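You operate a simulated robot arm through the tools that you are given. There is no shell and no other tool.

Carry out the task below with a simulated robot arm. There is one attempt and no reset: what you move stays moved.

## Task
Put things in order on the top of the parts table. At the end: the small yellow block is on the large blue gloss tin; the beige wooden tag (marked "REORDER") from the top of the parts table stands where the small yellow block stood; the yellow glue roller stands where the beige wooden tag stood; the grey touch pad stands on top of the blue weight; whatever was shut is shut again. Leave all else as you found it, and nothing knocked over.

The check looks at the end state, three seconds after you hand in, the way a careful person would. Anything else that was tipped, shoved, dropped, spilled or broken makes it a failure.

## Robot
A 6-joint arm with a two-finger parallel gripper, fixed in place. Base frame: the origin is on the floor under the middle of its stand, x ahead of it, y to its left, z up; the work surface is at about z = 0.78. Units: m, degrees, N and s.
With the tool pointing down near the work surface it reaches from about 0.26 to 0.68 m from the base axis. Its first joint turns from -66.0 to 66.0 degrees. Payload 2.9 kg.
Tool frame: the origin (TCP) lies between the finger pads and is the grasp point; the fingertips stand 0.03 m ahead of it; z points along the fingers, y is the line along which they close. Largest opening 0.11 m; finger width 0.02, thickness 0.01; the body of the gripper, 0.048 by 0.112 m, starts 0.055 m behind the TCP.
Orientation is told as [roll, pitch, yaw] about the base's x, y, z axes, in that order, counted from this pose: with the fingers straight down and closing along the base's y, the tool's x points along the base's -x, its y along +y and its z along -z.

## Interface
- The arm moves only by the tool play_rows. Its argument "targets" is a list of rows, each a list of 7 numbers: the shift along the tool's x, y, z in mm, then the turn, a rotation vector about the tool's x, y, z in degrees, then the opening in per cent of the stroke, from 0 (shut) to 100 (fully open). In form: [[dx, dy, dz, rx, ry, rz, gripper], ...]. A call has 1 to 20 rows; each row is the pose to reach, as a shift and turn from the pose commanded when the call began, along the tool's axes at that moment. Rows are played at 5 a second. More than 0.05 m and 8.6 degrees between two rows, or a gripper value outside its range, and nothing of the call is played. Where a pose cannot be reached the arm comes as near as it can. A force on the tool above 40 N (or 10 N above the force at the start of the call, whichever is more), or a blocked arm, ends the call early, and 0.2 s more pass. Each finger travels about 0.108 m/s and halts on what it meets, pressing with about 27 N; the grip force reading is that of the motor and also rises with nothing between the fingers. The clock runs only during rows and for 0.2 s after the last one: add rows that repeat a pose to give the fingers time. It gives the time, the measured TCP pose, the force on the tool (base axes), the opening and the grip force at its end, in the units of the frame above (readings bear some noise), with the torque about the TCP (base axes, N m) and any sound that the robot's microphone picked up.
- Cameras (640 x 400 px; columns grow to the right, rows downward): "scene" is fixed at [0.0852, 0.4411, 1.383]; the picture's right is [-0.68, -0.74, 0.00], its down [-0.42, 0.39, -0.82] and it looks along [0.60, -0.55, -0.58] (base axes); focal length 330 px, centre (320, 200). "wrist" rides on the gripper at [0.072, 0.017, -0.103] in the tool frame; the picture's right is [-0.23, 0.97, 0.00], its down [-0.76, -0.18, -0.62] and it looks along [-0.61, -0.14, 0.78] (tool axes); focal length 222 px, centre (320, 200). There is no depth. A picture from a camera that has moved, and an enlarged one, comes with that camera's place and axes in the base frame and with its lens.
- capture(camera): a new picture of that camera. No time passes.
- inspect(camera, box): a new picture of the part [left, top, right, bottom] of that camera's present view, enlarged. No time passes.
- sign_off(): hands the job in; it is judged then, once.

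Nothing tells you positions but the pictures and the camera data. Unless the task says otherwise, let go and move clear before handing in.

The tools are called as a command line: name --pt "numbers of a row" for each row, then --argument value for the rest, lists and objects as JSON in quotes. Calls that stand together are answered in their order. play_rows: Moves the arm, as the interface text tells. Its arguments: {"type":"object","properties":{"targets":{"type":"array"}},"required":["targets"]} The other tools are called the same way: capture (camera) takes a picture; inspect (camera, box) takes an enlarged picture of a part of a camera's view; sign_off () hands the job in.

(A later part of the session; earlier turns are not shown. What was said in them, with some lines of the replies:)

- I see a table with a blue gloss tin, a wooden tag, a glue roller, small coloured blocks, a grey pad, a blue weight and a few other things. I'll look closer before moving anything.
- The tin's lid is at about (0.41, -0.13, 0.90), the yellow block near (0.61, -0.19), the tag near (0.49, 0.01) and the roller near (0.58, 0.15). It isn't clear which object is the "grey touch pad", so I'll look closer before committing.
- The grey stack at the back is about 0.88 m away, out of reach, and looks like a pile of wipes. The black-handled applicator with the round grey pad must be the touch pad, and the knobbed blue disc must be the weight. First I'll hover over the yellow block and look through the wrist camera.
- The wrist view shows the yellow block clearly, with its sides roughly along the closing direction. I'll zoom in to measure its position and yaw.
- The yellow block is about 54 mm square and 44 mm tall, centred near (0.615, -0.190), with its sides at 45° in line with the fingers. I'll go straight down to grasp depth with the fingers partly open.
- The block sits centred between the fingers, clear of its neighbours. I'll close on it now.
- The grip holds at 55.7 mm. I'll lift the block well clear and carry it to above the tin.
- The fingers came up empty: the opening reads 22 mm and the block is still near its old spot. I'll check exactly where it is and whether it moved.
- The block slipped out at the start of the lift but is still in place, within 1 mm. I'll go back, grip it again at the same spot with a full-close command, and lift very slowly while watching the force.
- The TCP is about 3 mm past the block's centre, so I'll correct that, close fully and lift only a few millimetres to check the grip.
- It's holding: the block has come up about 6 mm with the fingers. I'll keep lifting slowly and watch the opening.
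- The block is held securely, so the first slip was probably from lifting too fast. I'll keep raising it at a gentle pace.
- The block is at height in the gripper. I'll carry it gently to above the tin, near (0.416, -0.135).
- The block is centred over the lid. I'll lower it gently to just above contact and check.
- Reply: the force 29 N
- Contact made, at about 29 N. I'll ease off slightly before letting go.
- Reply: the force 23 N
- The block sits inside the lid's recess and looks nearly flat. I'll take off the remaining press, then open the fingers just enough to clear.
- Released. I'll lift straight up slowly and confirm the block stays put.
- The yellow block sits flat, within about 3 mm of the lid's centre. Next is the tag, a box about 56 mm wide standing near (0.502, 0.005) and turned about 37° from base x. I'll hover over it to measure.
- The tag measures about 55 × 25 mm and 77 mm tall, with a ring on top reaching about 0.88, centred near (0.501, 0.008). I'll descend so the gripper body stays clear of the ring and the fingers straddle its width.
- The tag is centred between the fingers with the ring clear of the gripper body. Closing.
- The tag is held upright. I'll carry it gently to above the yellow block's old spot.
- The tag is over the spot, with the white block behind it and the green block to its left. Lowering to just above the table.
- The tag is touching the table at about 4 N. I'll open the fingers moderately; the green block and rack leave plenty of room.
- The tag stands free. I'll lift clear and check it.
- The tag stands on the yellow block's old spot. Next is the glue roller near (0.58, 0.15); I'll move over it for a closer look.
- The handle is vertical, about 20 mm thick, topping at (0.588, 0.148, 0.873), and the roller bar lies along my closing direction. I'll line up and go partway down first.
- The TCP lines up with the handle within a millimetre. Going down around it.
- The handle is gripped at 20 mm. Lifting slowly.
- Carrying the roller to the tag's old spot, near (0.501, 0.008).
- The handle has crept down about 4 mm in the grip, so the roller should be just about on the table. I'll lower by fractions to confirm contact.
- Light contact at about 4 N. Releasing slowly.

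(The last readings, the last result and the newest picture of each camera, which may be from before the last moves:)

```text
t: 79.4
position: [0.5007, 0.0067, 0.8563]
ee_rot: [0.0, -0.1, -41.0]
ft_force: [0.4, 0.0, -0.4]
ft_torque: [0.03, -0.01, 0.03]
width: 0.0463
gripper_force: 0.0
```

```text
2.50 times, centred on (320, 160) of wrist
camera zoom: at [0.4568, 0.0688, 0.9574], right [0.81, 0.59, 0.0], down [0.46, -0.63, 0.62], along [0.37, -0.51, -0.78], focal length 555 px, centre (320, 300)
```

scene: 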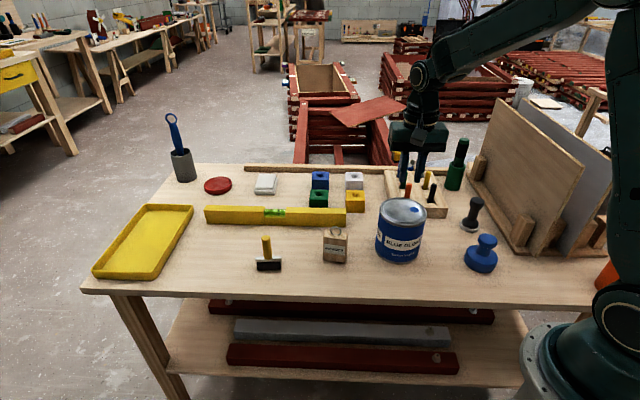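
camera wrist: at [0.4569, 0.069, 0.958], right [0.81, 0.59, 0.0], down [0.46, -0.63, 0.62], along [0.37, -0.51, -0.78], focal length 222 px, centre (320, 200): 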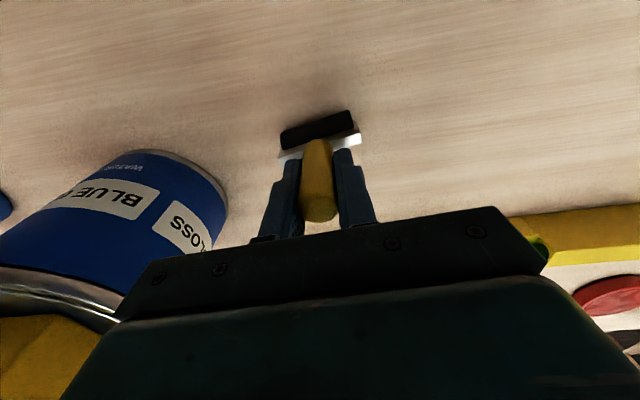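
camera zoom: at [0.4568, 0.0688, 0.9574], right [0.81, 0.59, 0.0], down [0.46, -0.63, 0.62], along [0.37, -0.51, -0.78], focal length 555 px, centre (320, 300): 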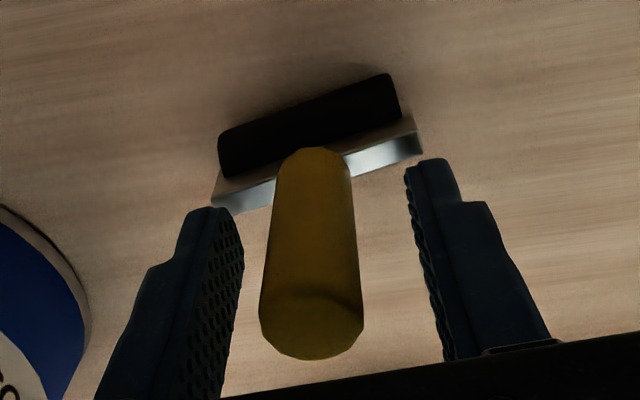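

The roller stands on its own. Lifting straight up, slowly at first.

play_rows --pt "0 0 -6 0 0 0 42" --pt "0 0 -14 0 0 0 42" --pt "0 0 -24 0 0 0 42" --pt "0 0 -36 0 0 0 45" --pt "0 0 -50 0 0 0 50" --pt "0 0 -70 0 0 0 55" --pt "0 0 -100 0 0 0 60" --pt "0 0 -135 0 0 0 60" --pt "0 0 -165 0 0 0 60" --pt "0 0 -165 0 0 0 60"

capture --camera "scene"

inspect --camera "scene" --box '[290, 200, 370, 285]'

inspect --camera "wrist" --box '[240, 40, 400, 140]'

inspect --camera "scene" --box '[440, 190, 520, 280]'

```text
t: 81.6
position: [0.5007, 0.0076, 1.0225]
ee_rot: [0.0, 0.0, -41.0]
ft_force: [0.6, -0.1, 0.6]
ft_torque: [-0.02, 0.0, 0.01]
width: 0.0658
gripper_force: 0.0
```

```text
taken
```

scene: 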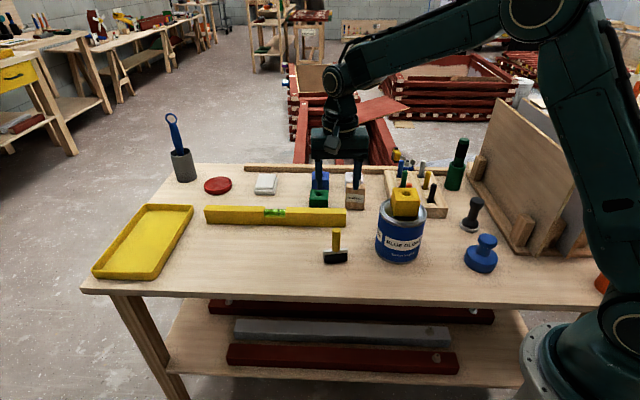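

```text
4.71 times, centred on (330, 242) of scene
camera zoom: at [0.0852, 0.4411, 1.383], right [-0.68, -0.74, 0.0], down [-0.42, 0.39, -0.82], along [0.6, -0.55, -0.58], focal length 1554 px, centre (273, 0)
```

zoom: 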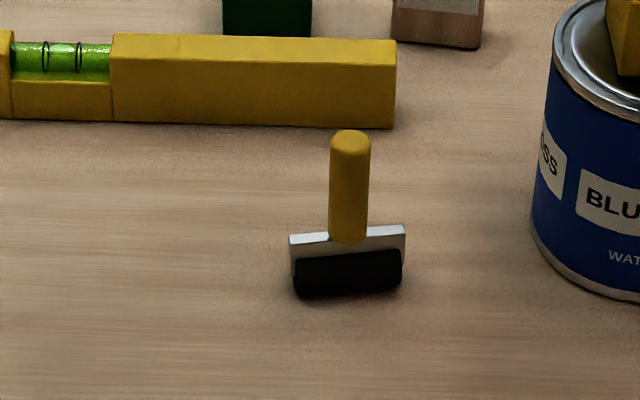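

```text
4.00 times, centred on (320, 90) of wrist
camera zoom: at [0.457, 0.0688, 1.1227], right [0.81, 0.59, 0.0], down [0.46, -0.63, 0.62], along [0.37, -0.51, -0.78], focal length 888 px, centre (320, 640)
```

zoom: 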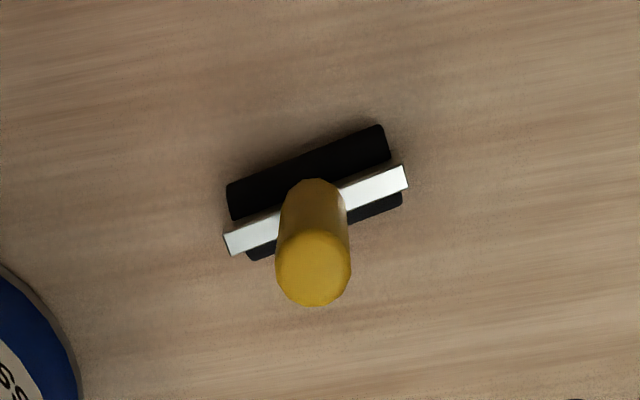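

```text
4.44 times, centred on (480, 235) of scene
camera zoom: at [0.0852, 0.4411, 1.383], right [-0.68, -0.74, 0.0], down [-0.42, 0.39, -0.82], along [0.6, -0.55, -0.58], focal length 1468 px, centre (-391, 44)
```

zoom: 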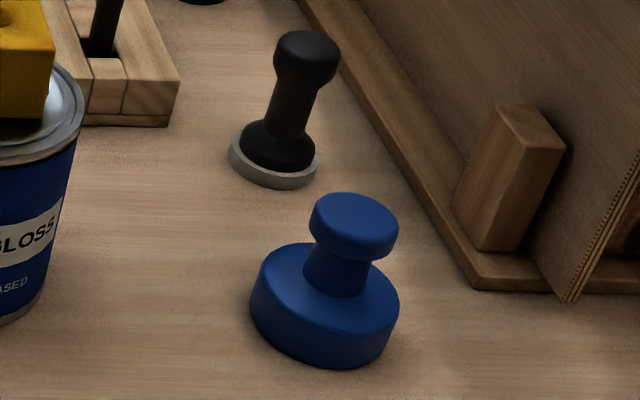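

The roller stands upright about 4 mm from the tag's old centre. Last is the touch pad near (0.328, -0.353); I'll rise over the tin and look at the pad and the weight from above.

play_rows --pt "-2 -6 -15 0 0 0.4 60" --pt "-8 -30 -30 0 0 0.8 60" --pt "-17 -62 -43 0 0 1.2 60" --pt "-26 -95 -48 0 0 1.6 60" --pt "-35.5 -129 -48 0 0 2 60" --pt "-45 -164 -48 0 0 2.4 60" --pt "-54.5 -198 -48 0 0 2.8 60" --pt "-64 -233 -48 0 0 3.2 60" --pt "-73.5 -267 -48 0 0 3.5 60" --pt "-83 -302 -48 0 0 3.8 60" --pt "-92 -334 -45 0 0 4 60" --pt "-100 -364 -35 0 0 4 60" --pt "-105 -382 -25 0 0 4 60" --pt "-106 -385.6 -20 0 0 4 60" --pt "-106 -385.6 -20 0 0 4 60"

capture --camera "wrist"

capture --camera "scene"

```text
t: 84.8
position: [0.3286, -0.353, 1.0394]
ee_rot: [0.0, 0.0, -45.0]
ft_force: [-0.1, 0.0, 0.7]
ft_torque: [0.0, 0.01, -0.01]
width: 0.0662
gripper_force: 0.0
```

```text
taken
camera wrist: at [0.2886, -0.2884, 1.1415], right [0.85, 0.53, 0.0], down [0.41, -0.66, 0.62], along [0.33, -0.53, -0.78], focal length 222 px, centre (320, 200)
```

wrist: 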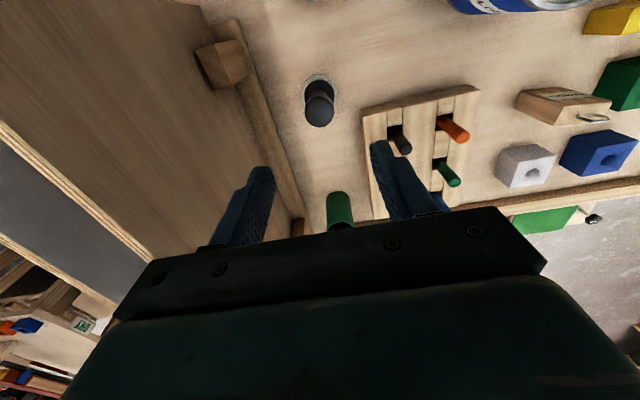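

```text
taken
```

scene: 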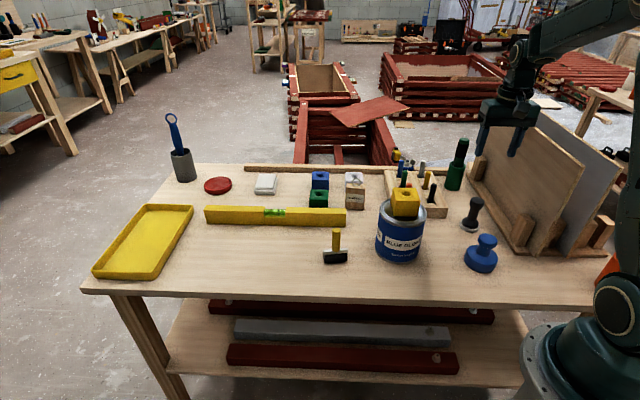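

inspect --camera "wrist" --box '[270, 60, 370, 140]'

inspect --camera "scene" --box '[445, 185, 505, 245]'

inspect --camera "scene" --box '[450, 225, 510, 285]'

```text
5.00 times, centred on (320, 100) of wrist
camera zoom: at [0.2886, -0.2884, 1.1415], right [0.85, 0.53, 0.0], down [0.41, -0.66, 0.62], along [0.33, -0.53, -0.78], focal length 1111 px, centre (320, 700)
```

zoom: 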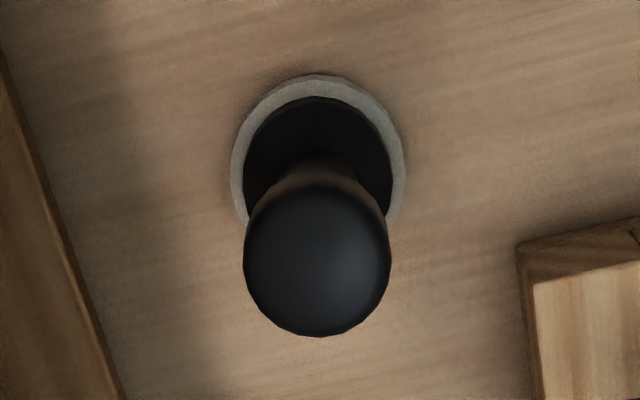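

```text
6.67 times, centred on (475, 215) of scene
camera zoom: at [0.0852, 0.4411, 1.383], right [-0.68, -0.74, 0.0], down [-0.42, 0.39, -0.82], along [0.6, -0.55, -0.58], focal length 2202 px, centre (-713, 100)
```

zoom: 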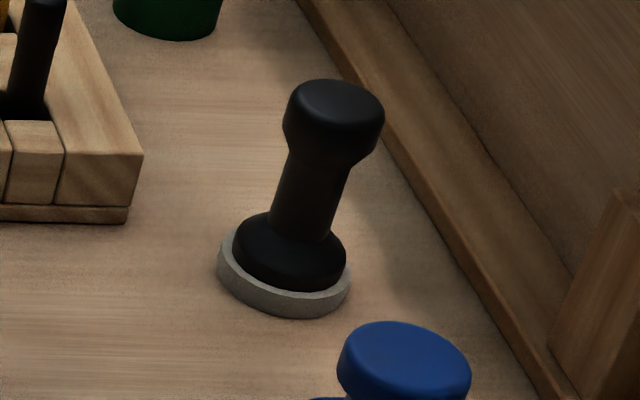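

```text
6.67 times, centred on (480, 255) of scene
camera zoom: at [0.0852, 0.4411, 1.383], right [-0.68, -0.74, 0.0], down [-0.42, 0.39, -0.82], along [0.6, -0.55, -0.58], focal length 2202 px, centre (-747, -167)
```

zoom: 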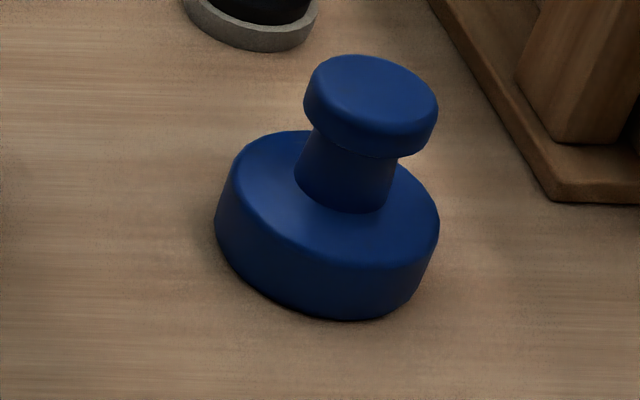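

The knob is about 35 mm across and the pad sits near (0.331, -0.360), with rack and panel well clear. I'll line up and descend partway to recheck.

play_rows --pt "-3 -1 10 0 0 0 60" --pt "-6 -2 30 0 0 0 60" --pt "-8.1 -3.2 55 0 0 0 60" --pt "-8.1 -3.2 78 0 0 0 60" --pt "-8.1 -3.2 92 0 0 0 60" --pt "-8.1 -3.2 95 0 0 0 60" --pt "-8.1 -3.2 95 0 0 0 60"

capture --camera "wrist"

inspect --camera "wrist" --box '[240, 100, 400, 220]'

inspect --camera "scene" --box '[430, 130, 530, 250]'

```text
t: 86.4
position: [0.3308, -0.362, 0.9455]
ee_rot: [-0.1, 0.1, -45.0]
ft_force: [0.4, -0.8, -0.4]
ft_torque: [-0.01, 0.01, -0.03]
width: 0.0659
gripper_force: 0.0
```

```text
taken
camera wrist: at [0.2916, -0.2977, 1.0473], right [0.85, 0.53, 0.0], down [0.41, -0.66, 0.62], along [0.33, -0.53, -0.78], focal length 222 px, centre (320, 200)
```

wrist: 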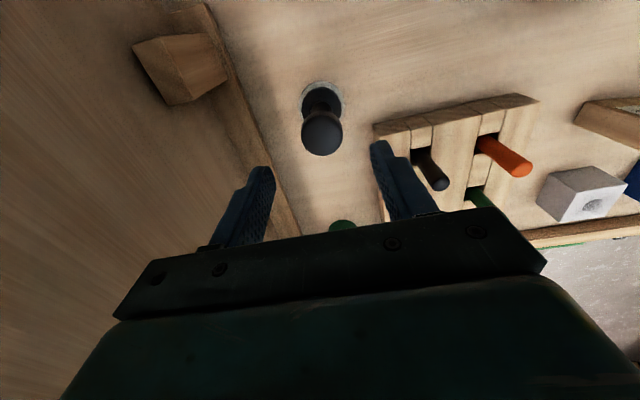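

```text
3.33 times, centred on (320, 160) of wrist
camera zoom: at [0.2916, -0.2977, 1.0473], right [0.85, 0.53, 0.0], down [0.41, -0.66, 0.62], along [0.33, -0.53, -0.78], focal length 740 px, centre (320, 333)
```

zoom: 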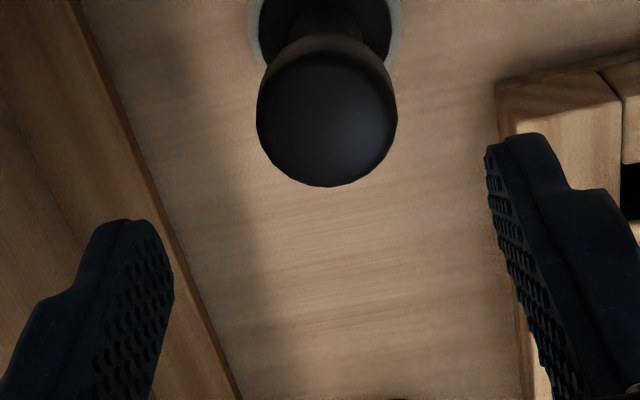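

```text
3.33 times, centred on (480, 190) of scene
camera zoom: at [0.0852, 0.4411, 1.383], right [-0.68, -0.74, 0.0], down [-0.42, 0.39, -0.82], along [0.6, -0.55, -0.58], focal length 1101 px, centre (-213, 233)
```

zoom: 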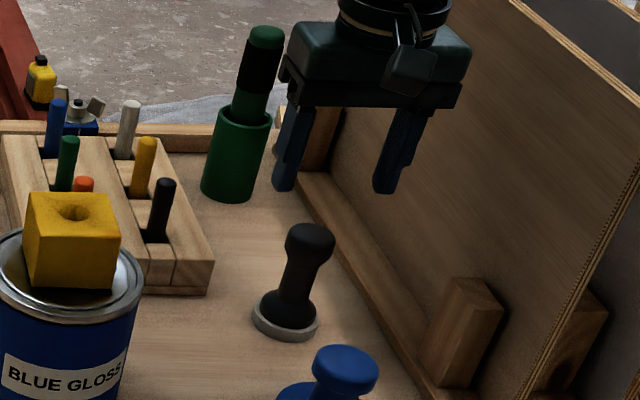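

The knob's middle triangulates to (0.332, -0.360, 0.869), about 2 mm from my axis. Descending around it.

play_rows --pt "0.4 1.9 12 0 0 0 60" --pt "0.4 1.9 27 0 0 0 60" --pt "0.4 1.9 42 0 0 0 60" --pt "0.4 1.9 56 0 0 0 60" --pt "0.4 1.9 68 0 0 0 60" --pt "0.4 1.9 76 0 0 0 60" --pt "0.4 1.9 80 0 0 0 60" --pt "0.4 1.9 80 0 0 0 60"

capture --camera "wrist"

inspect --camera "scene" --box '[430, 150, 530, 250]'

```text
t: 88.2
position: [0.3318, -0.3581, 0.8655]
ee_rot: [0.1, 0.0, -45.0]
ft_force: [0.0, 0.0, 0.2]
ft_torque: [0.02, -0.03, -0.01]
width: 0.066
gripper_force: 0.0
```

```text
taken
camera wrist: at [0.2926, -0.2949, 0.9678], right [0.85, 0.53, 0.0], down [0.41, -0.66, 0.62], along [0.33, -0.53, -0.78], focal length 222 px, centre (320, 200)
```

wrist: 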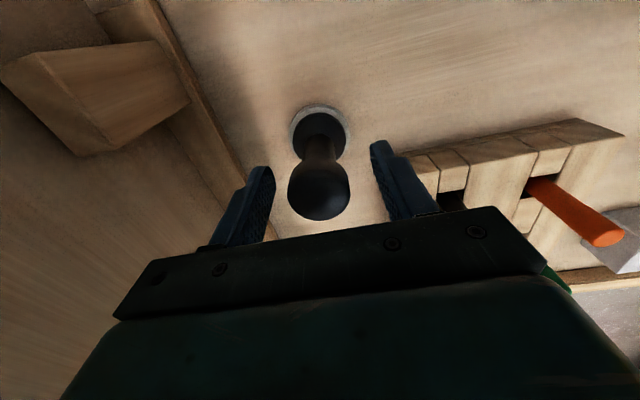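

```text
4.00 times, centred on (480, 200) of scene
camera zoom: at [0.0852, 0.4411, 1.383], right [-0.68, -0.74, 0.0], down [-0.42, 0.39, -0.82], along [0.6, -0.55, -0.58], focal length 1321 px, centre (-320, 200)
```

zoom: 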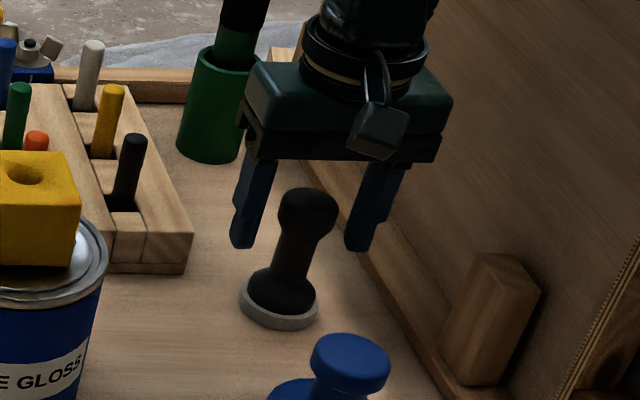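

The knob sits centred between the fingers. Closing.

play_rows --pt "-1 0 0 0 0 0 52" --pt "-1 0 0 0 0 0 45" --pt "-1 0 0 0 0 0 40" --pt "-1 0 0 0 0 0 36" --pt "-1 0 0 0 0 0 33" --pt "-1 0 0 0 0 0 30" --pt "-1 0 0 0 0 0 20" --pt "-1 0 0 0 0 0 0" --pt "-1 0 0 0 0 0 0"

inspect --camera "wrist" --box '[220, 80, 420, 240]'

inspect --camera "scene" --box '[430, 150, 530, 250]'

```text
t: 90.2
position: [0.3331, -0.3598, 0.8654]
ee_rot: [0.0, 0.0, -45.1]
ft_force: [-1.6, 0.0, 0.9]
ft_torque: [0.02, 0.0, 0.01]
width: 0.0348
gripper_force: 27.4
```

```text
2.50 times, centred on (320, 160) of wrist
camera zoom: at [0.2936, -0.2957, 0.9682], right [0.85, 0.53, 0.0], down [0.41, -0.66, 0.62], along [0.33, -0.53, -0.78], focal length 555 px, centre (320, 300)
```

zoom: 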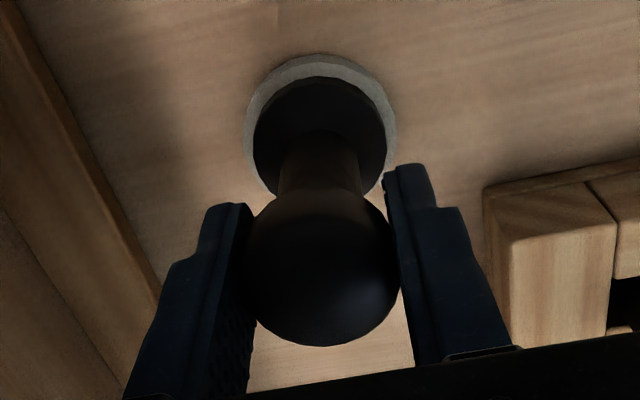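

```text
4.00 times, centred on (480, 200) of scene
camera zoom: at [0.0852, 0.4411, 1.383], right [-0.68, -0.74, 0.0], down [-0.42, 0.39, -0.82], along [0.6, -0.55, -0.58], focal length 1321 px, centre (-320, 200)
```

zoom: 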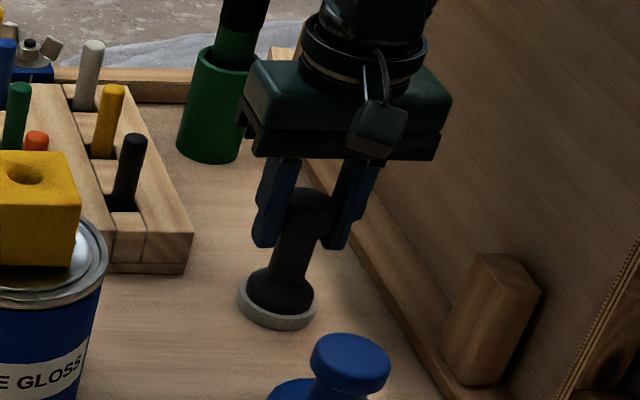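

Gripped at 34.8 mm. Lifting slowly.

play_rows --pt "-1 0 -1 0 0 0 0" --pt "-1 0 -3 0 0 0 0" --pt "-1 0 -6 0 0 0 0" --pt "-1 0 -10 0 0 0 0" --pt "-1 0 -15 0 0 0 0" --pt "-1 0 -22 0 0 0 0" --pt "-1 0 -30 0 0 0 0" --pt "-1 0 -38 0 0 0 0" --pt "-1 0 -46 0 0 0 0" --pt "-1 0 -54 0 0 0 0" --pt "-1 0 -62 0 0 0 0" --pt "-1 0 -70 0 0 0 0" --pt "-1 0 -78 0 0 0 0" --pt "-1 0 -86 0 0 0 0" --pt "-1 0 -93 0 0 0 0" --pt "-1 0 -98 0 0 0 0" --pt "-1 0 -100 0 0 0 0" --pt "-1 0 -100 0 0 0 0"

inspect --camera "wrist" --box '[220, 80, 420, 240]'

inspect --camera "scene" --box '[430, 130, 530, 280]'

```text
t: 94.0
position: [0.3344, -0.3605, 0.9657]
ee_rot: [0.0, 0.0, -45.0]
ft_force: [0.3, 0.4, -0.6]
ft_torque: [0.03, 0.01, 0.02]
width: 0.0346
gripper_force: 26.3
```

```text
2.50 times, centred on (320, 160) of wrist
camera zoom: at [0.2953, -0.2964, 1.0677], right [0.85, 0.53, 0.0], down [0.41, -0.66, 0.62], along [0.33, -0.53, -0.78], focal length 555 px, centre (320, 300)
```

zoom: 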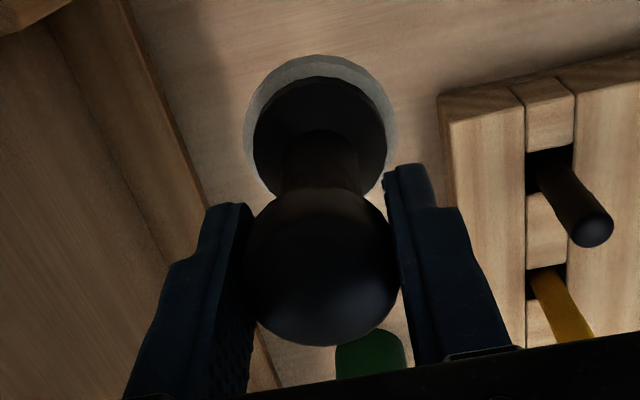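

```text
2.67 times, centred on (480, 205) of scene
camera zoom: at [0.0852, 0.4411, 1.383], right [-0.68, -0.74, 0.0], down [-0.42, 0.39, -0.82], along [0.6, -0.55, -0.58], focal length 881 px, centre (-107, 187)
```

zoom: 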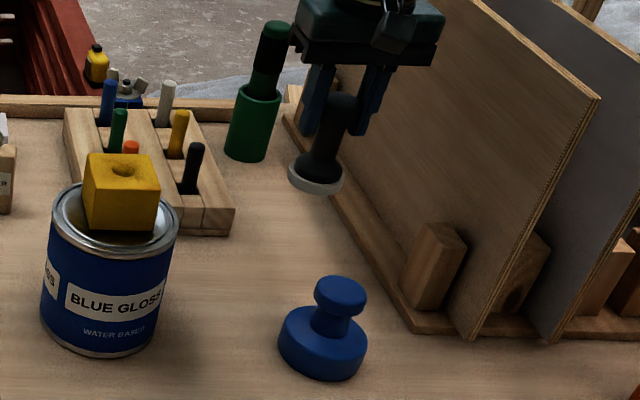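

The pad is held firmly with no slip. Before placing it I'll stop beside the weight so the wrist camera can see the weight's knob unobstructed.

play_rows --pt "3 1.9 -1 0 0 0 0" --pt "10 6.3 -3 0 0 0 0" --pt "20 12.6 -5 0 0 0 0" --pt "31 19.6 -5 0 0 0 0" --pt "42 26.5 -5 0 0 0 0" --pt "53 33.5 -5 0 0 0 0" --pt "64 40.4 -5 0 0 0 0" --pt "75 47.3 -5 0 0 0 0" --pt "86 54.3 -5 0 0 0 0" --pt "97 61.2 -5 0 0 0 0" --pt "108 68.2 -5 0 0 0 0" --pt "119 75.1 -5 0 0 0 0" --pt "129 81.4 -5 0 0 0 0" --pt "137 86.5 -5 0 0 0 0" --pt "141.8 89.5 -5 0 0 0 0" --pt "141.8 89.5 -5 0 0 0 0"

capture --camera "wrist"

inspect --camera "wrist" --box '[120, 60, 280, 200]'

inspect --camera "scene" --box '[400, 110, 530, 290]'

```text
t: 97.4
position: [0.296, -0.1962, 0.9718]
ee_rot: [0.1, 0.0, -45.0]
ft_force: [0.4, 0.8, 0.1]
ft_torque: [0.02, 0.04, 0.03]
width: 0.0347
gripper_force: 27.0
```

```text
taken
camera wrist: at [0.257, -0.1326, 1.0732], right [0.85, 0.53, 0.0], down [0.41, -0.66, 0.62], along [0.33, -0.53, -0.78], focal length 222 px, centre (320, 200)
```

wrist: 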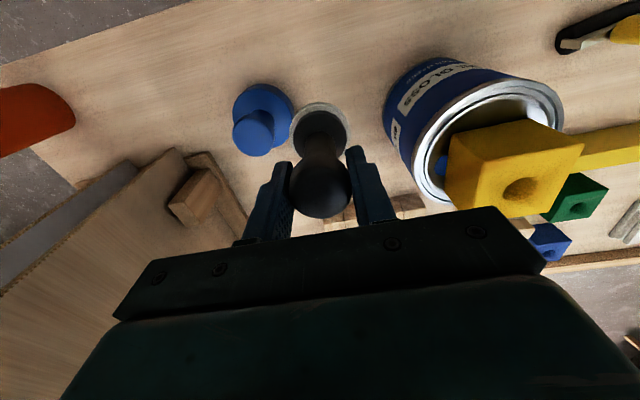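

```text
2.86 times, centred on (200, 130) of wrist
camera zoom: at [0.257, -0.1326, 1.0732], right [0.85, 0.53, 0.0], down [0.41, -0.66, 0.62], along [0.33, -0.53, -0.78], focal length 635 px, centre (663, 400)
```

zoom: 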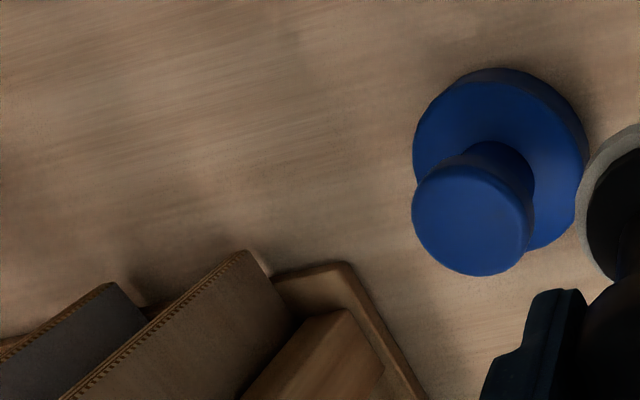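

```text
2.22 times, centred on (465, 200) of scene
camera zoom: at [0.0852, 0.4411, 1.383], right [-0.68, -0.74, 0.0], down [-0.42, 0.39, -0.82], along [0.6, -0.55, -0.58], focal length 734 px, centre (-2, 200)
```

zoom: 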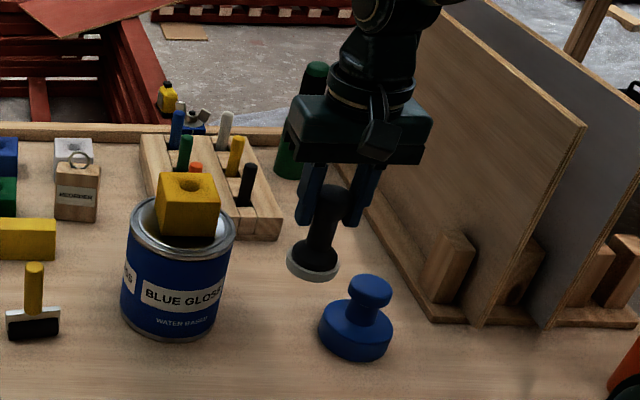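

The weight's knob top is at about (0.247, -0.247, 0.857). I'll move the pad sideways to right above it, keeping height.

play_rows --pt "0 -2.5 0 0 0 0 0" --pt "-0.2 -9 0 0 0 0 0" --pt "-0.4 -18 0 0 0 0 0" --pt "-0.6 -28 0 0 0 0 0" --pt "-0.9 -38 0 0 0 0 0" --pt "-1.1 -48 0 0 0 0 0" --pt "-1.3 -57 0 0 0 0 0" --pt "-1.5 -65 0 0 0 0 0" --pt "-1.6 -69.5 0 0 0 0 0" --pt "-1.6 -70.9 0 0 0 0 0" --pt "-1.6 -70.9 0 0 0 0 0"

capture --camera "wrist"

inspect --camera "wrist" --box '[220, 60, 420, 220]'

inspect --camera "scene" --box '[430, 170, 530, 290]'

```text
t: 99.8
position: [0.2482, -0.2492, 0.972]
ee_rot: [0.0, -0.1, -45.1]
ft_force: [-0.5, -0.8, -0.9]
ft_torque: [-0.03, -0.01, 0.01]
width: 0.0347
gripper_force: 27.6
```

```text
taken
camera wrist: at [0.2085, -0.1844, 1.0737], right [0.85, 0.53, 0.0], down [0.41, -0.66, 0.62], along [0.33, -0.53, -0.78], focal length 222 px, centre (320, 200)
```

wrist: 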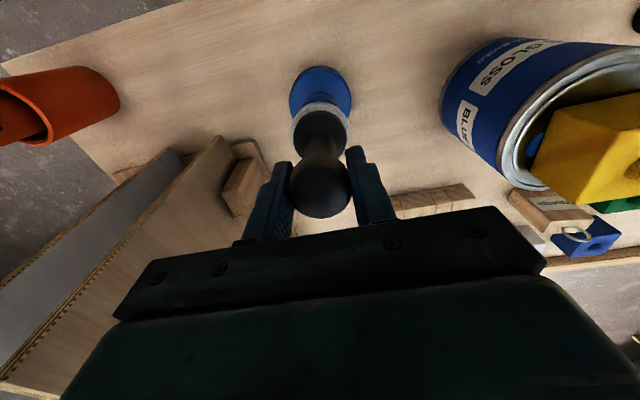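

```text
2.50 times, centred on (320, 140) of wrist
camera zoom: at [0.2085, -0.1844, 1.0737], right [0.85, 0.53, 0.0], down [0.41, -0.66, 0.62], along [0.33, -0.53, -0.78], focal length 555 px, centre (320, 350)
```

zoom: 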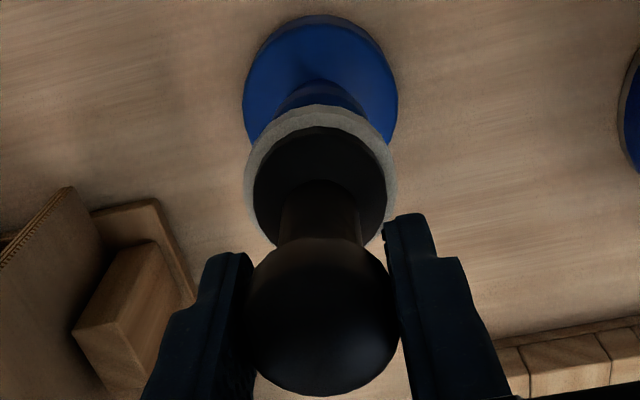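

```text
3.33 times, centred on (480, 230) of scene
camera zoom: at [0.0852, 0.4411, 1.383], right [-0.68, -0.74, 0.0], down [-0.42, 0.39, -0.82], along [0.6, -0.55, -0.58], focal length 1101 px, centre (-213, 100)
```

zoom: 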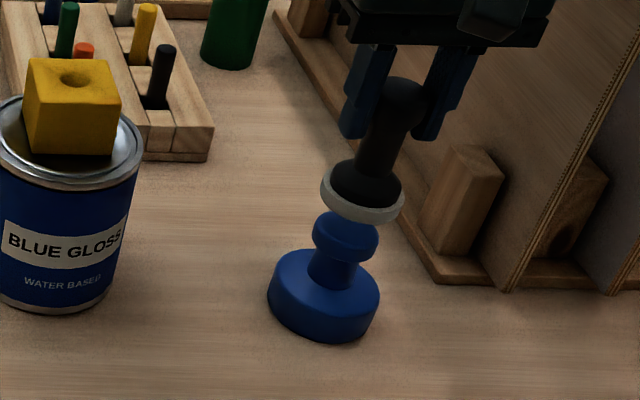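

Both cameras agree the pad is centred over the knob within about 2 mm. Lowering toward contact.

play_rows --pt "0 0 3 0 0 0 0" --pt "0 0 8 0 0 0 0" --pt "0 0 13 0 0 0 0" --pt "0 0 18 0 0 0 0" --pt "0 0 21 0 0 0 0" --pt "0 0 21 0 0 0 0"

inspect --camera "scene" --box '[450, 200, 510, 270]'

inspect --camera "wrist" --box '[220, 60, 420, 220]'

```text
t: 101.2
position: [0.2466, -0.2472, 0.9504]
ee_rot: [0.0, 0.0, -45.0]
ft_force: [0.1, -0.4, -0.3]
ft_torque: [0.05, -0.02, 0.02]
width: 0.0351
gripper_force: 27.1
```

```text
5.71 times, centred on (480, 235) of scene
camera zoom: at [0.0852, 0.4411, 1.383], right [-0.68, -0.74, 0.0], down [-0.42, 0.39, -0.82], along [0.6, -0.55, -0.58], focal length 1888 px, centre (-594, 0)
```

zoom: 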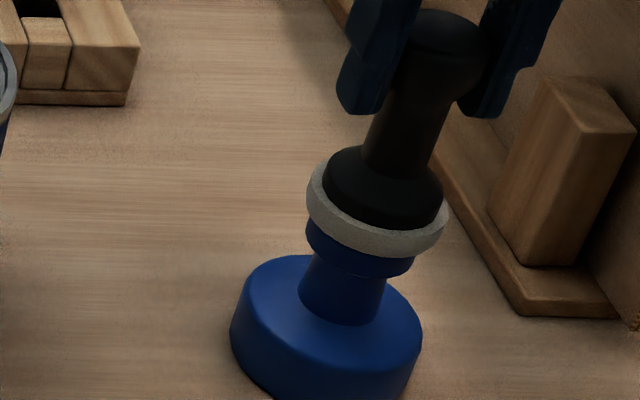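

```text
2.50 times, centred on (320, 140) of wrist
camera zoom: at [0.2076, -0.1834, 1.0514], right [0.85, 0.53, 0.0], down [0.41, -0.66, 0.62], along [0.33, -0.53, -0.78], focal length 555 px, centre (320, 350)
```

zoom: 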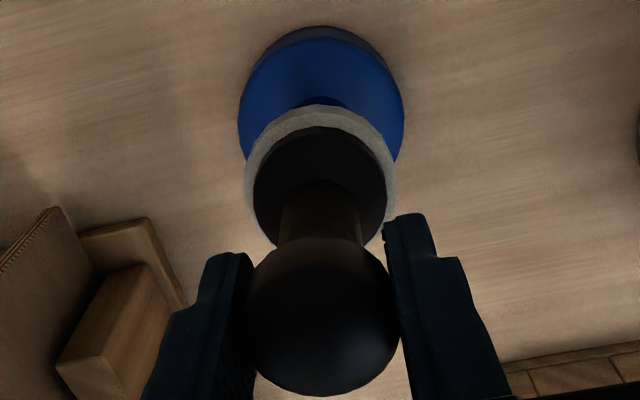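

play_rows --pt "0 0 1 0 0 0 0" --pt "0 0 2 0 0 0 0" --pt "0 0 3 0 0 0 0" --pt "0 0 3 0 0 0 0"

```text
t: 102.2
position: [0.2484, -0.2482, 0.9468]
ee_rot: [0.0, -0.3, -45.0]
ft_force: [-1.0, -0.1, 25.6]
ft_torque: [-0.11, -0.08, 0.01]
width: 0.035
gripper_force: 27.1
```

Contact is centred, at 26 N with almost no torque. Easing off the pressure before release.

play_rows --pt "0 0 -0.6 0 0 0 0" --pt "0 0 -1.2 0 0 0 0" --pt "0 0 -1.6 0 0 0 0" --pt "0 0 -1.6 0 0 0 0"

inspect --camera "scene" --box '[450, 200, 510, 270]'

```text
t: 103.2
position: [0.2474, -0.2477, 0.9477]
ee_rot: [0.0, 0.2, -45.0]
ft_force: [0.3, -0.6, -1.2]
ft_torque: [0.0, -0.02, -0.04]
width: 0.0349
gripper_force: 26.9
```

```text
5.71 times, centred on (480, 235) of scene
camera zoom: at [0.0852, 0.4411, 1.383], right [-0.68, -0.74, 0.0], down [-0.42, 0.39, -0.82], along [0.6, -0.55, -0.58], focal length 1888 px, centre (-594, 0)
```

zoom: 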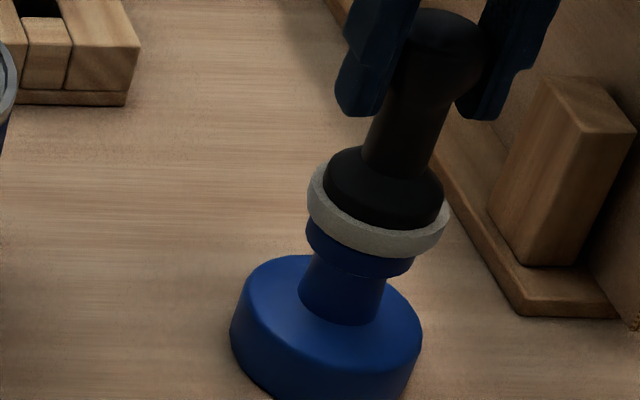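

play_rows --pt "0 0 0.4 0 0 0 0" --pt "0 0 0.4 0 0 0 0"

```text
t: 103.8
position: [0.2481, -0.2465, 0.9485]
ee_rot: [0.0, 0.0, -45.0]
ft_force: [-0.7, 0.2, -0.9]
ft_torque: [0.01, -0.01, 0.01]
width: 0.0348
gripper_force: 27.1
```

play_rows --pt "0 0 0.5 0 0 0 0" --pt "0 0 0.5 0 0 0 0"

```text
t: 104.4
position: [0.2482, -0.2488, 0.9473]
ee_rot: [0.1, 0.0, -45.0]
ft_force: [0.3, -0.6, 0.8]
ft_torque: [-0.01, -0.02, -0.04]
width: 0.0348
gripper_force: 27.3
```

play_rows --pt "0 0 0.3 0 0 0 0" --pt "0 0 0.3 0 0 0 0"

```text
t: 105.0
position: [0.2495, -0.2471, 0.9474]
ee_rot: [-0.1, 0.0, -44.9]
ft_force: [0.2, 0.5, -1.2]
ft_torque: [0.01, -0.03, 0.04]
width: 0.0348
gripper_force: 26.4
```

play_rows --pt "0 0 0.5 0 0 0 0" --pt "0 0 0.5 0 0 0 0"

```text
t: 105.6
position: [0.2489, -0.2485, 0.9487]
ee_rot: [0.0, 0.0, -44.9]
ft_force: [-0.6, 0.4, 0.3]
ft_torque: [-0.05, -0.01, 0.0]
width: 0.035
gripper_force: 26.7
```

play_rows --pt "0 0 0.5 0 0 0 0" --pt "0 0 0.5 0 0 0 0"

```text
t: 106.2
position: [0.2496, -0.2481, 0.9475]
ee_rot: [0.0, -0.1, -45.0]
ft_force: [-0.2, -0.8, 9.1]
ft_torque: [-0.1, -0.1, 0.03]
width: 0.0347
gripper_force: 26.5
```

play_rows --pt "0 0 -0.3 0 0 0 0" --pt "0 0 -0.3 0 0 0 0"

inspect --camera "scene" --box '[450, 200, 510, 270]'

inspect --camera "wrist" --box '[220, 60, 420, 220]'

```text
t: 106.8
position: [0.2493, -0.2479, 0.9471]
ee_rot: [0.0, 0.1, -45.1]
ft_force: [0.7, -1.5, 2.6]
ft_torque: [-0.15, -0.06, -0.01]
width: 0.0348
gripper_force: 27.1
```

```text
5.71 times, centred on (480, 235) of scene
camera zoom: at [0.0851, 0.4411, 1.383], right [-0.68, -0.74, 0.0], down [-0.42, 0.39, -0.82], along [0.6, -0.55, -0.58], focal length 1888 px, centre (-594, 0)
```

zoom: 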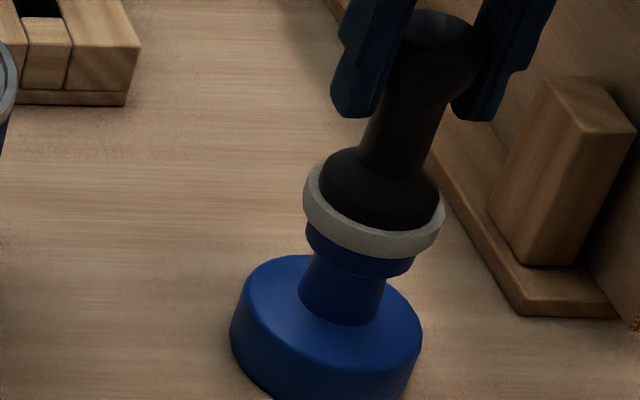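

```text
2.50 times, centred on (320, 140) of wrist
camera zoom: at [0.2093, -0.1837, 1.0486], right [0.85, 0.53, 0.0], down [0.41, -0.66, 0.62], along [0.33, -0.53, -0.78], focal length 555 px, centre (320, 350)
```

zoom: 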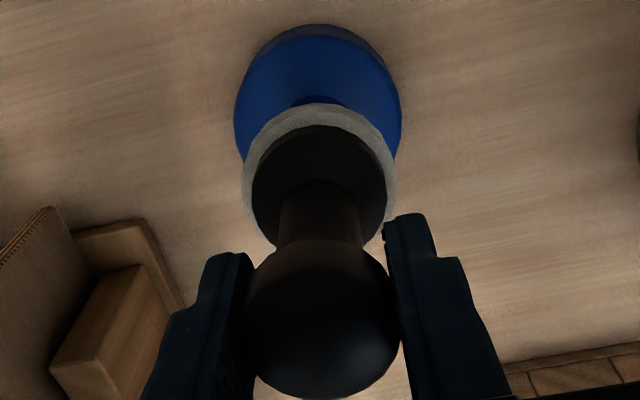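

Light contact of about 3 N, centred and upright. Opening slowly.

play_rows --pt "0 0 0 0 0 0 30" --pt "0 0 0 0 0 0 32" --pt "0 0 0 0 0 0 34" --pt "0 0 0 0 0 0 37" --pt "0 0 0 0 0 0 41" --pt "0 0 0 0 0 0 46" --pt "0 0 0 0 0 0 52" --pt "0 0 0 0 0 0 58" --pt "0 0 0 0 0 0 58"

inspect --camera "scene" --box '[450, 200, 510, 270]'

inspect --camera "wrist" --box '[220, 60, 420, 220]'

```text
t: 108.8
position: [0.2489, -0.248, 0.9473]
ee_rot: [0.0, 0.0, -45.0]
ft_force: [0.5, 0.2, -1.1]
ft_torque: [-0.01, -0.05, -0.01]
width: 0.0637
gripper_force: 0.1
```

```text
5.71 times, centred on (480, 235) of scene
camera zoom: at [0.0852, 0.4411, 1.383], right [-0.68, -0.74, 0.0], down [-0.42, 0.39, -0.82], along [0.6, -0.55, -0.58], focal length 1888 px, centre (-594, 0)
```

zoom: 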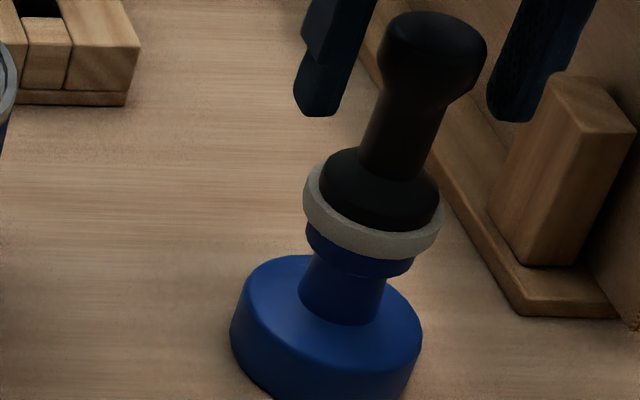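

```text
2.50 times, centred on (320, 140) of wrist
camera zoom: at [0.2093, -0.1837, 1.0487], right [0.85, 0.53, 0.0], down [0.41, -0.66, 0.62], along [0.33, -0.53, -0.78], focal length 555 px, centre (320, 350)
```

zoom: 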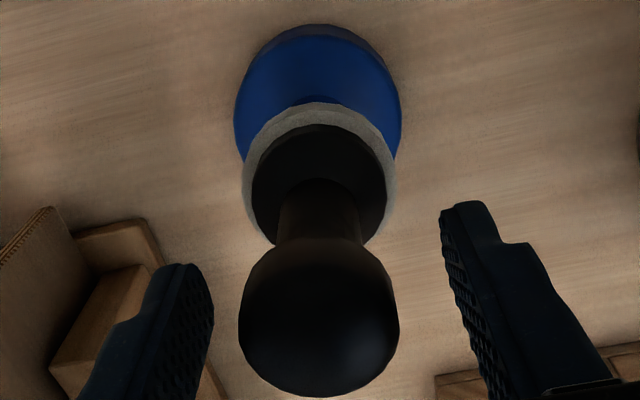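

The pad stands on the weight. Lifting straight up gently.

play_rows --pt "0 0 -5 0 0 0 58" --pt "0 0 -12 0 0 0 58" --pt "0 0 -20 0 0 0 58" --pt "0 0 -30 0 0 0 58" --pt "0 0 -42 0 0 0 58" --pt "0 0 -56 0 0 0 58" --pt "0 0 -75 0 0 0 58" --pt "0 0 -100 0 0 0 58" --pt "0 0 -130 0 0 0 58" --pt "0 0 -160 0 0 0 58" --pt "0 0 -160 0 0 0 58"

capture --camera "scene"

capture --camera "wrist"

inspect --camera "scene" --box '[370, 170, 520, 280]'

```text
t: 111.2
position: [0.2497, -0.2475, 1.1045]
ee_rot: [0.0, 0.0, -45.0]
ft_force: [0.8, 0.0, 0.9]
ft_torque: [0.02, 0.02, 0.0]
width: 0.064
gripper_force: 0.0
```

```text
taken
```

scene: 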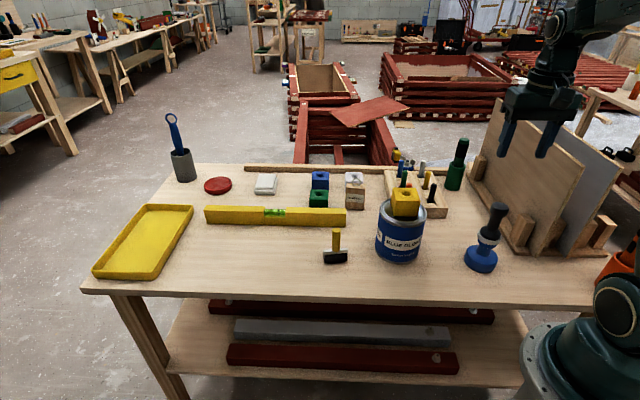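

```text
taken
camera wrist: at [0.2099, -0.1841, 1.2063], right [0.85, 0.53, 0.0], down [0.41, -0.66, 0.62], along [0.33, -0.53, -0.78], focal length 222 px, centre (320, 200)
```

wrist: 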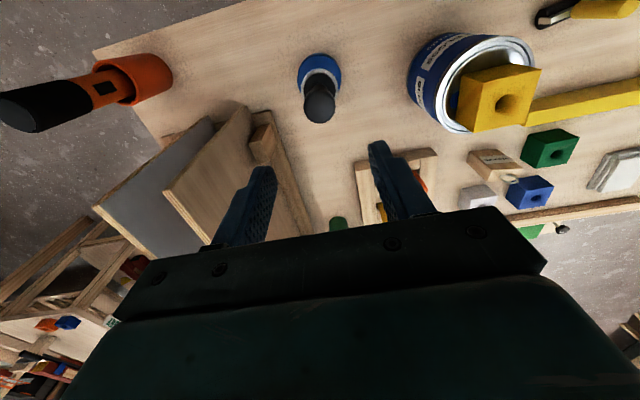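

```text
3.64 times, centred on (445, 225) of scene
camera zoom: at [0.0852, 0.4411, 1.383], right [-0.68, -0.74, 0.0], down [-0.42, 0.39, -0.82], along [0.6, -0.55, -0.58], focal length 1201 px, centre (-134, 109)
```

zoom: 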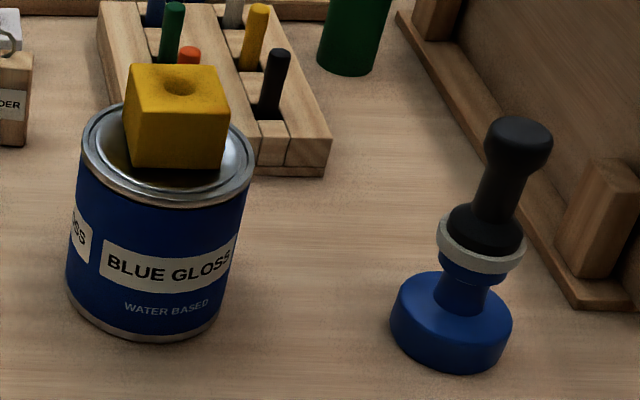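

Everything seems to be in place. I'll compare the final views with the first ones for anything disturbed.

inspect --camera "scene" --box '[220, 150, 380, 250]'

inspect --camera "scene" --box '[360, 120, 520, 220]'

inspect --camera "scene" --box '[230, 200, 390, 300]'

inspect --camera "scene" --box '[80, 100, 280, 290]'

inspect --camera "scene" --box '[370, 175, 435, 240]'

inspect --camera "wrist" --box '[380, 10, 560, 140]'

```text
4.00 times, centred on (300, 200) of scene
camera zoom: at [0.0852, 0.4411, 1.383], right [-0.68, -0.74, 0.0], down [-0.42, 0.39, -0.82], along [0.6, -0.55, -0.58], focal length 1321 px, centre (400, 200)
```

zoom: 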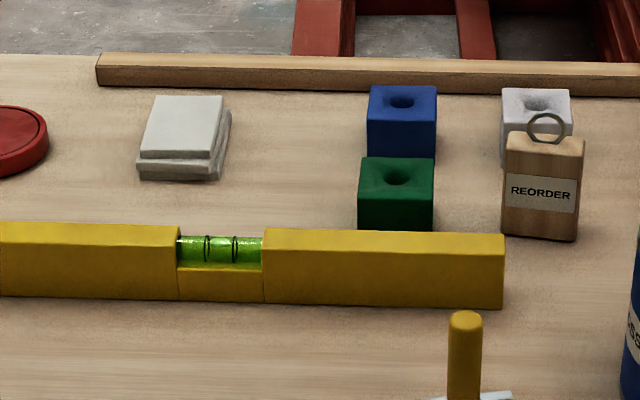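

```text
4.00 times, centred on (440, 170) of scene
camera zoom: at [0.0852, 0.4411, 1.383], right [-0.68, -0.74, 0.0], down [-0.42, 0.39, -0.82], along [0.6, -0.55, -0.58], focal length 1321 px, centre (-160, 320)
```

zoom: 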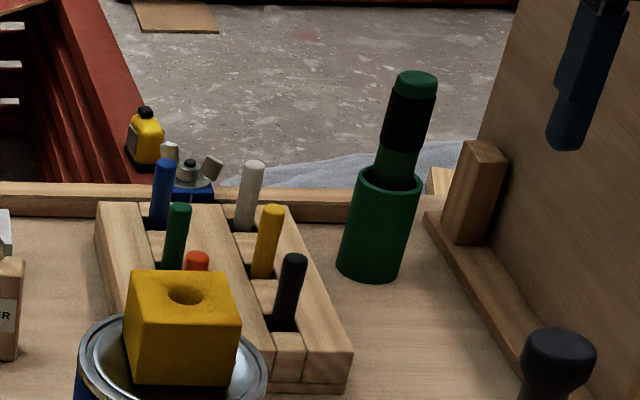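

```text
4.00 times, centred on (310, 250) of scene
camera zoom: at [0.0852, 0.4411, 1.383], right [-0.68, -0.74, 0.0], down [-0.42, 0.39, -0.82], along [0.6, -0.55, -0.58], focal length 1321 px, centre (360, 0)
```

zoom: 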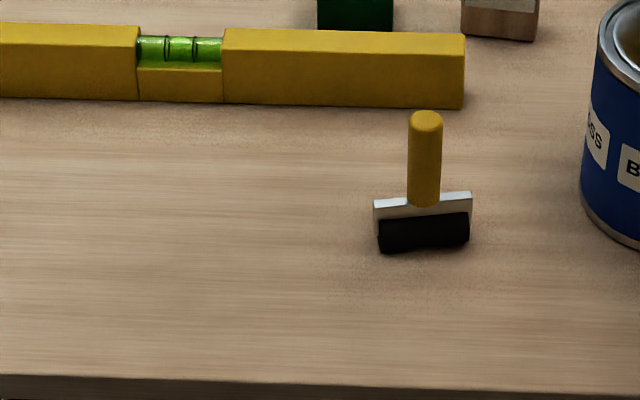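

```text
2.11 times, centred on (180, 195) of scene
camera zoom: at [0.0852, 0.4411, 1.383], right [-0.68, -0.74, 0.0], down [-0.42, 0.39, -0.82], along [0.6, -0.55, -0.58], focal length 696 px, centre (615, 210)
```

zoom: 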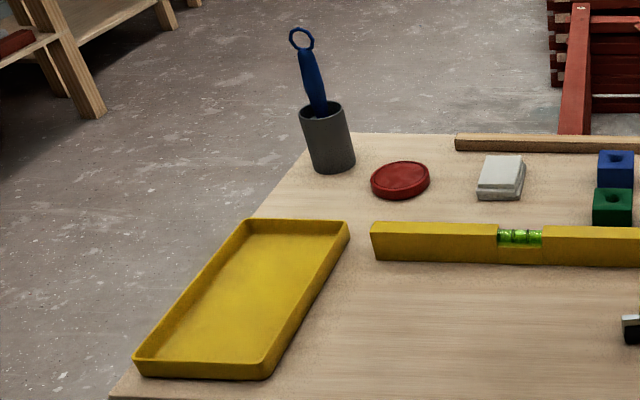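

```text
6.15 times, centred on (402, 208) of scene
camera zoom: at [0.0852, 0.4411, 1.383], right [-0.68, -0.74, 0.0], down [-0.42, 0.39, -0.82], along [0.6, -0.55, -0.58], focal length 2033 px, centre (-188, 154)
```

zoom: 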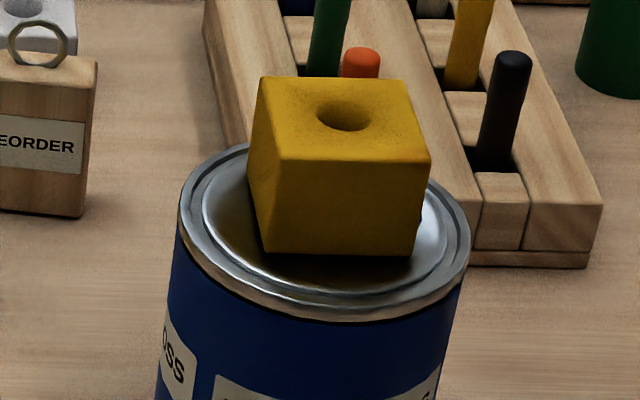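

```text
3.08 times, centred on (470, 75) of wrist
camera zoom: at [0.2099, -0.1841, 1.2063], right [0.85, 0.53, 0.0], down [0.41, -0.66, 0.62], along [0.33, -0.53, -0.78], focal length 684 px, centre (-142, 585)
```

zoom: 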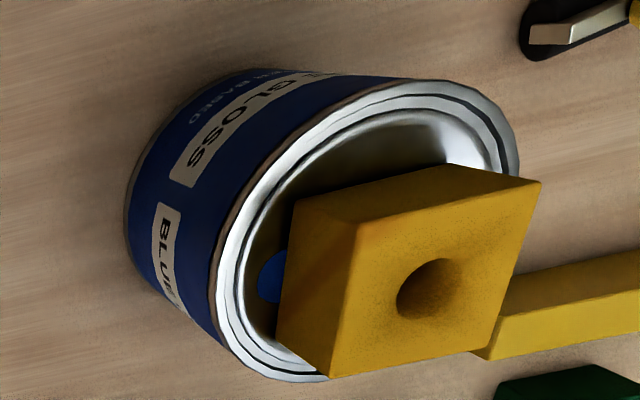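

All four items are where the task wants them: the yellow block is on the tin (still shut), the tag is on the block's old spot, the roller is on the tag's old spot and the pad is on the weight. Nothing else has moved and the gripper is clear, so I'm handing in.

sign_off

```text
The job is handed in.
```

I've handed the job in with all four items placed; I don't have the result of the check.

- **Yellow block:** it's on the lid of the blue gloss tin, about 3 mm off centre. The lid stayed shut throughout. My first lift was too fast and the block slipped out, but it stayed within 1 mm of its spot and the second lift held.
- **"REORDER" tag:** it's upright where the yellow block stood, within about 2 mm.
- **Glue roller:** it's upright about 4 mm from the tag's old centre and turned a few degrees from how it stood before.
- **Touch pad:** it's upright on the knob of the blue weight. I took this to be the black-handled piece with the round grey pad. The only other grey candidate was a stack of flat pads at the back, which the arm couldn't reach.

In the final pictures nothing else had moved or tipped, and the gripper was open and clear.
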